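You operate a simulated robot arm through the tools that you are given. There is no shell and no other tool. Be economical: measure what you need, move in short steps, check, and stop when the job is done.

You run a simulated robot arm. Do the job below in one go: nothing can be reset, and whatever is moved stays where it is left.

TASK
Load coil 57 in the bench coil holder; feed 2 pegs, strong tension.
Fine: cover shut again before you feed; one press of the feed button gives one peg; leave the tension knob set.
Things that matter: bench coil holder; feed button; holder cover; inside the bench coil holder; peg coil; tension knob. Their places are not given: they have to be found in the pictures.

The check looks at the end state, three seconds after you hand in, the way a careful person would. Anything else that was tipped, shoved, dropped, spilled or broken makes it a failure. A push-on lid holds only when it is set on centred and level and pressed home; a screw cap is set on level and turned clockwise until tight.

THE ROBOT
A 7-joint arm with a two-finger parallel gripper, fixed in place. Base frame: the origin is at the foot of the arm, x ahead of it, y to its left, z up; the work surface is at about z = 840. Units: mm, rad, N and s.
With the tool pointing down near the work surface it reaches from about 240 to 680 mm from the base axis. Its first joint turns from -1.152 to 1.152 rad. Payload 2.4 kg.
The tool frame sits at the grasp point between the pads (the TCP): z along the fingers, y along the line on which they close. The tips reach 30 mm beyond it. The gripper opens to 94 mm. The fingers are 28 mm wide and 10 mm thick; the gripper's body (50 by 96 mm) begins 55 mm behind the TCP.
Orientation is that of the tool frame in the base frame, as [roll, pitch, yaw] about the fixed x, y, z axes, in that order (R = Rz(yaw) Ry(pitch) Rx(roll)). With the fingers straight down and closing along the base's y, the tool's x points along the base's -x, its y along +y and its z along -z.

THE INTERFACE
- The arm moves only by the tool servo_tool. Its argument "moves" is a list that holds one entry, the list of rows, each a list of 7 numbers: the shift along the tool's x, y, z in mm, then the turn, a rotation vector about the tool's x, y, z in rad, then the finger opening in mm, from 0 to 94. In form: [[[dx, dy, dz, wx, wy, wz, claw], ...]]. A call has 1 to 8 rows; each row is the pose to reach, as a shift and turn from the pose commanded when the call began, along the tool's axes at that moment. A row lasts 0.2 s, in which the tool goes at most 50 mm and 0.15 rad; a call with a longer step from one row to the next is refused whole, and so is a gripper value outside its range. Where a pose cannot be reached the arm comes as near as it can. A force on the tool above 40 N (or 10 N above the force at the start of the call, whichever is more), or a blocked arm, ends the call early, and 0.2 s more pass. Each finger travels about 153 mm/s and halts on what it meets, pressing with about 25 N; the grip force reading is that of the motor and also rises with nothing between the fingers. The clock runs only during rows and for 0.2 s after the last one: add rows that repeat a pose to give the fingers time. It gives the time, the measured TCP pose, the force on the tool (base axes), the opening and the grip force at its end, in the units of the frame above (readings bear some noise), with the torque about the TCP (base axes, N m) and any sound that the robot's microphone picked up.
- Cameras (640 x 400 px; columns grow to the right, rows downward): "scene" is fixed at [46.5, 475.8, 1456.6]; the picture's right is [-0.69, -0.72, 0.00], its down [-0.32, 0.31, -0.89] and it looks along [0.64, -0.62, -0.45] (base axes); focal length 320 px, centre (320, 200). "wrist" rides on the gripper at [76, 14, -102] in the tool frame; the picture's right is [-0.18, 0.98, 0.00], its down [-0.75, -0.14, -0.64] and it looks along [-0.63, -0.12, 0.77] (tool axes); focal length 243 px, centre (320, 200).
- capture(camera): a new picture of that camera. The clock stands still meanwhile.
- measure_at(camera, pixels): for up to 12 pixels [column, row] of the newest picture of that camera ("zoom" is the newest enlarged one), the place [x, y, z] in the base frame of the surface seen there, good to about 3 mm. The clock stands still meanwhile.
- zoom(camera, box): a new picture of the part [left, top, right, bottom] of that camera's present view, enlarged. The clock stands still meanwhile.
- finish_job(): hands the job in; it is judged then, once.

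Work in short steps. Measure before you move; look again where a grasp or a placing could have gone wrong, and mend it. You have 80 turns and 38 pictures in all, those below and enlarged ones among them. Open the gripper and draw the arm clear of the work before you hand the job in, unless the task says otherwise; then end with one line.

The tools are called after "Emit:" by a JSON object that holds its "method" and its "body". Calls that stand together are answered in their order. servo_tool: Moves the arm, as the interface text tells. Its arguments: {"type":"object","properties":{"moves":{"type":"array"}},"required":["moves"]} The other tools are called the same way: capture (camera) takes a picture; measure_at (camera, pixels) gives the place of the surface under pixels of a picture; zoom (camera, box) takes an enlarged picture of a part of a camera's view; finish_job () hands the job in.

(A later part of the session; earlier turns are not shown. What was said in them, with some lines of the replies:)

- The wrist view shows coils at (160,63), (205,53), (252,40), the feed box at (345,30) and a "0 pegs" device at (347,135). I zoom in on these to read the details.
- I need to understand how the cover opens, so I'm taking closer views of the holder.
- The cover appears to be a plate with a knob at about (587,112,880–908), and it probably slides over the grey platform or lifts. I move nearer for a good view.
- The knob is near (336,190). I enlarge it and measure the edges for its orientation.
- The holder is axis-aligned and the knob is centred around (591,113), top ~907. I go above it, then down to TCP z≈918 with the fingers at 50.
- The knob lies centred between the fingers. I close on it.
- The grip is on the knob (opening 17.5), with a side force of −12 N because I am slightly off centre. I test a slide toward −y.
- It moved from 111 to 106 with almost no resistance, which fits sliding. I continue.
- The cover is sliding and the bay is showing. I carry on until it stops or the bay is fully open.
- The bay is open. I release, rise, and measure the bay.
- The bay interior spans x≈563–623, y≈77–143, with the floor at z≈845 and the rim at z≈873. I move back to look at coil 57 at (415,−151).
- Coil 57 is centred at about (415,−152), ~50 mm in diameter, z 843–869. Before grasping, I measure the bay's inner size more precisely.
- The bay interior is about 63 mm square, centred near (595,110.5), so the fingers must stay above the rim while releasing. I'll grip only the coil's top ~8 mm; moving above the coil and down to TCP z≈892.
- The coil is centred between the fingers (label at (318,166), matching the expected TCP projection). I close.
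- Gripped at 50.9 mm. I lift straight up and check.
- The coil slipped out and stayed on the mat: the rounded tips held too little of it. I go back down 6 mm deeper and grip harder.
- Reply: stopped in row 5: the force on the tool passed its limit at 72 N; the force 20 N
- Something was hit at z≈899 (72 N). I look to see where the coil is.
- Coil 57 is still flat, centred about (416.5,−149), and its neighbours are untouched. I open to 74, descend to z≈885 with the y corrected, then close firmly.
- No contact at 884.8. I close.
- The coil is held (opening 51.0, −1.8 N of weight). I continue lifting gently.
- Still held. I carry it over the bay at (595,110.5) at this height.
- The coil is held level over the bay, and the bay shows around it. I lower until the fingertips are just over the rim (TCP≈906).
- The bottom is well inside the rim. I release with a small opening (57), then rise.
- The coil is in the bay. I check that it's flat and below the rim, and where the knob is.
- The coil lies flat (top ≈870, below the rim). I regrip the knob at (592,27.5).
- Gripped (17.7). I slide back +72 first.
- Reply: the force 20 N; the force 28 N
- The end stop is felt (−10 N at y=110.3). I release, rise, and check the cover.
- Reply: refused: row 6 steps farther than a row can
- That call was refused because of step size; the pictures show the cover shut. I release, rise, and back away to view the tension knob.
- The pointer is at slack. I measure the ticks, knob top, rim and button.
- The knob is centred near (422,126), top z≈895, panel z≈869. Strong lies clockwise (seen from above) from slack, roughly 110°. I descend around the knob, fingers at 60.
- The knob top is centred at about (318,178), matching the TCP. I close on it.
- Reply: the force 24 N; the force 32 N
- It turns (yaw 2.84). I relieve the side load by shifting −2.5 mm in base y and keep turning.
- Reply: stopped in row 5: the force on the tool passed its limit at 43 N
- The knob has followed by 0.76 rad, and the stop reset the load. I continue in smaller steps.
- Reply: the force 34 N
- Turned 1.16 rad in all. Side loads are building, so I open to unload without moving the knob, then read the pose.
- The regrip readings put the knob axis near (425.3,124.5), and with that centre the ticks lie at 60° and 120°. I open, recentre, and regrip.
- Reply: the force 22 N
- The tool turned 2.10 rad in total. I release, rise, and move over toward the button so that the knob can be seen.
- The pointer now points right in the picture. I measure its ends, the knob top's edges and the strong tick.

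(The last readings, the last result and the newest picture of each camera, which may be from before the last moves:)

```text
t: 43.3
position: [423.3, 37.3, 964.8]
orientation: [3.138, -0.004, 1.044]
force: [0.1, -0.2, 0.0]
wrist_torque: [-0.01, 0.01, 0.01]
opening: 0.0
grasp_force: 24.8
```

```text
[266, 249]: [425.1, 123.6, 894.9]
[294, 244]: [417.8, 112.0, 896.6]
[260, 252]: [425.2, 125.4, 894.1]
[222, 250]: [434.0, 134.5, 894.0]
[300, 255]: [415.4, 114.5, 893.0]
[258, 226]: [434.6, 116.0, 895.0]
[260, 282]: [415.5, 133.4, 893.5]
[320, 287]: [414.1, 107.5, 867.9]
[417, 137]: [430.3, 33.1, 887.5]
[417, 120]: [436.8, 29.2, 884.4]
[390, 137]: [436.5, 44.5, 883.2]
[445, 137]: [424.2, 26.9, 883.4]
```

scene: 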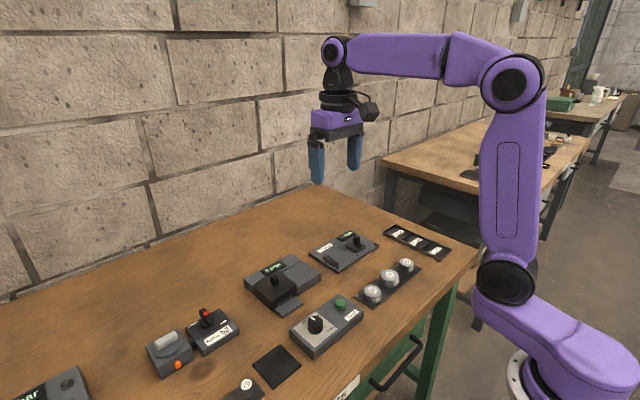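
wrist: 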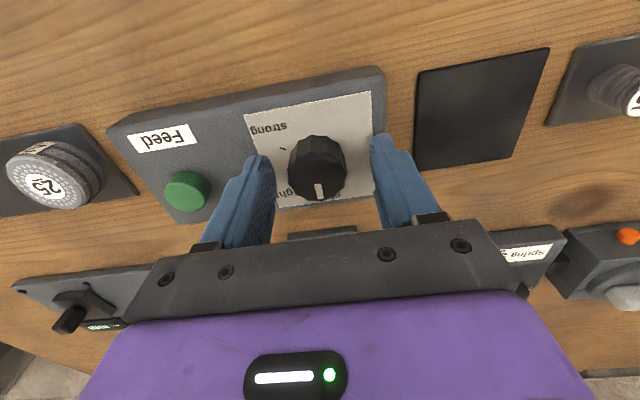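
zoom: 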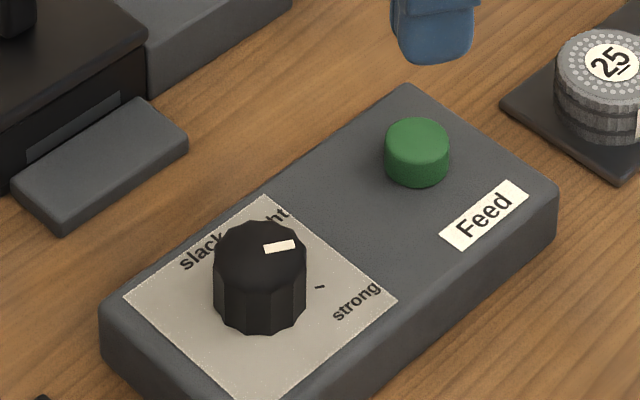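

The pointer is at ~121°, exactly on the strong tick (~122°). Next is the button, centred about (429.5,36.5), top ≈884.5; I descend to just above it with closed fingers.

Emit:
{"method": "servo_tool", "body": {"moves": [[[1.9, 5.2, 0, 0, 0, 0, 0], [1.9, 5.2, 25, 0, 0, 0, 0], [1.9, 5.2, 40, 0, 0, 0, 0], [1.9, 5.2, 47, 0, 0, 0, 0]]]}}

Emit:
{"method": "servo_tool", "body": {"moves": [[[0, 0, 2, 0, 0, 0, 0], [0, 0, 4, 0, 0, 0, 0], [0, 0, 5, 0, 0, 0, 0], [0, 0, 6, 0, 0, 0, 0]]]}}

```text
t: 44.3
position: [431.5, 35.7, 917.2]
orientation: [3.137, -0.005, 1.044]
force: [-0.8, -0.1, -1.0]
wrist_torque: [-0.02, 0.0, 0.01]
opening: 0.0
grasp_force: 25.3
```

```text
t: 45.3
position: [431.3, 37.6, 913.2]
orientation: [3.138, -0.007, 1.045]
force: [1.1, 0.1, 1.4]
wrist_torque: [-0.02, 0.01, -0.01]
opening: 0.0
grasp_force: 24.9
```

Slight contact at 913 (1.4 N). I press further in 1 mm steps.

Emit:
{"method": "servo_tool", "body": {"moves": [[[0, 0, 1, 0, 0, 0, 0], [0, 0, 2, 0, 0, 0, 0], [0, 0, 3, 0, 0, 0, 0]]]}}

```text
t: 46.1
position: [431.6, 37.1, 910.5]
orientation: [3.139, -0.005, 1.043]
force: [0.9, 0.0, 2.9]
wrist_torque: [-0.03, 0.0, 0.0]
opening: 0.0
grasp_force: 25.4
heard: click
```

A click was heard. I lift off and check the counter.

Emit:
{"method": "servo_tool", "body": {"moves": [[[0, 0, -5, 0, 0, 0, 0], [0, 0, -12, 0, 0, 0, 0], [0, 0, -12, 0, 0, 0, 0]]]}}

Emit:
{"method": "zoom", "body": {"camera": "scene", "box": [235, 245, 365, 345]}}

```text
t: 46.9
position: [432.2, 38.3, 921.8]
orientation: [3.138, -0.003, 1.045]
force: [-0.1, 0.0, -0.2]
wrist_torque: [-0.01, 0.01, -0.04]
opening: 0.0
grasp_force: 25.1
```

```text
4.00 times, centred on (300, 295) of scene
```

zoom: 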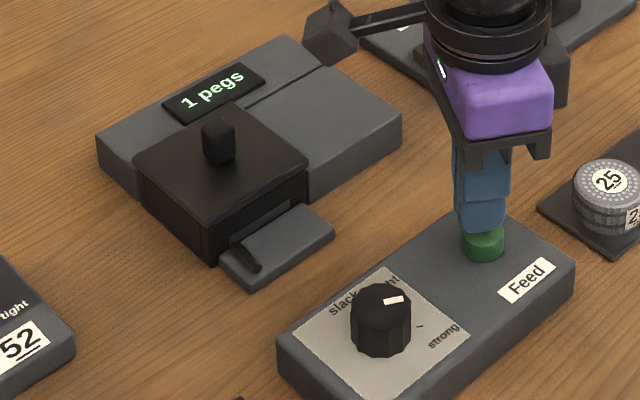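

The display reads "1 pegs" and a peg lies on the tray. I press a second time the same way.

Emit:
{"method": "servo_tool", "body": {"moves": [[[0, 0, 6, 0, 0, 0, 0], [0, 0, 9, 0, 0, 0, 0], [0, 0, 10, 0, 0, 0, 0], [0, 0, 11, 0, 0, 0, 0], [0, 0, 12, 0, 0, 0, 0]]]}}

```text
t: 48.1
position: [431.0, 37.4, 909.9]
orientation: [3.139, -0.005, 1.043]
force: [0.2, -1.9, 2.6]
wrist_torque: [-0.05, 0.0, -0.02]
opening: 0.1
grasp_force: 24.8
heard: click
```

A second click was heard. I lift well clear, open the gripper, and look.

Emit:
{"method": "servo_tool", "body": {"moves": [[[0, 0, -8, 0, 0, 0, 0], [0, 0, -30, 0, 0, 0, 0], [0, 0, -70, 0, 0, 0, 0], [0, 0, -110, 0, 0, 0, 30], [0, 0, -150, 0, 0, 0, 60], [0, 0, -190, 0, 0, 0, 90], [0, 0, -220, 0, 0, 0, 90]]]}}

Emit:
{"method": "zoom", "body": {"camera": "scene", "box": [235, 225, 435, 355]}}

```text
t: 49.7
position: [430.1, 37.3, 1129.6]
orientation: [3.137, -0.005, 1.042]
force: [0.5, 0.3, -0.4]
wrist_torque: [-0.02, -0.02, 0.01]
opening: 90.1
grasp_force: 0.1
```

```text
3.08 times, centred on (335, 290) of scene
```

zoom: 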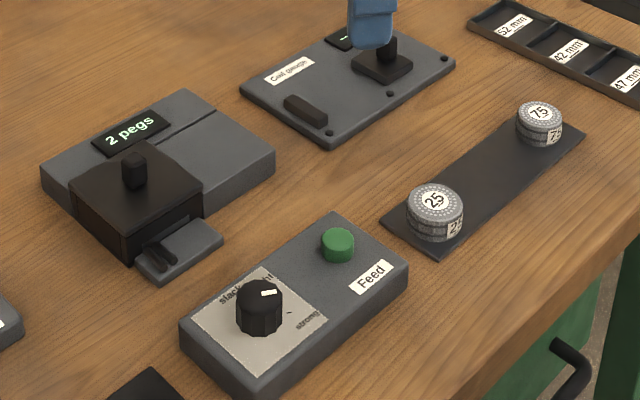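

The display shows "2 pegs", the cover is shut, the knob is at strong, and the arm is clear, so I hand in.

Emit:
{"method": "finish_job", "body": {}}

```text
The job is handed in.
```

Coil 57 is in the bench coil holder with the cover shut, the tension knob is set to strong, 2 pegs are fed (the display reads "2 pegs"), and the arm is clear. On the way, my first grip on coil 57 slipped and the fingers then pressed down on it (72 N); it shifted about 2–3 mm on its mat but stayed flat, and nothing else was moved.
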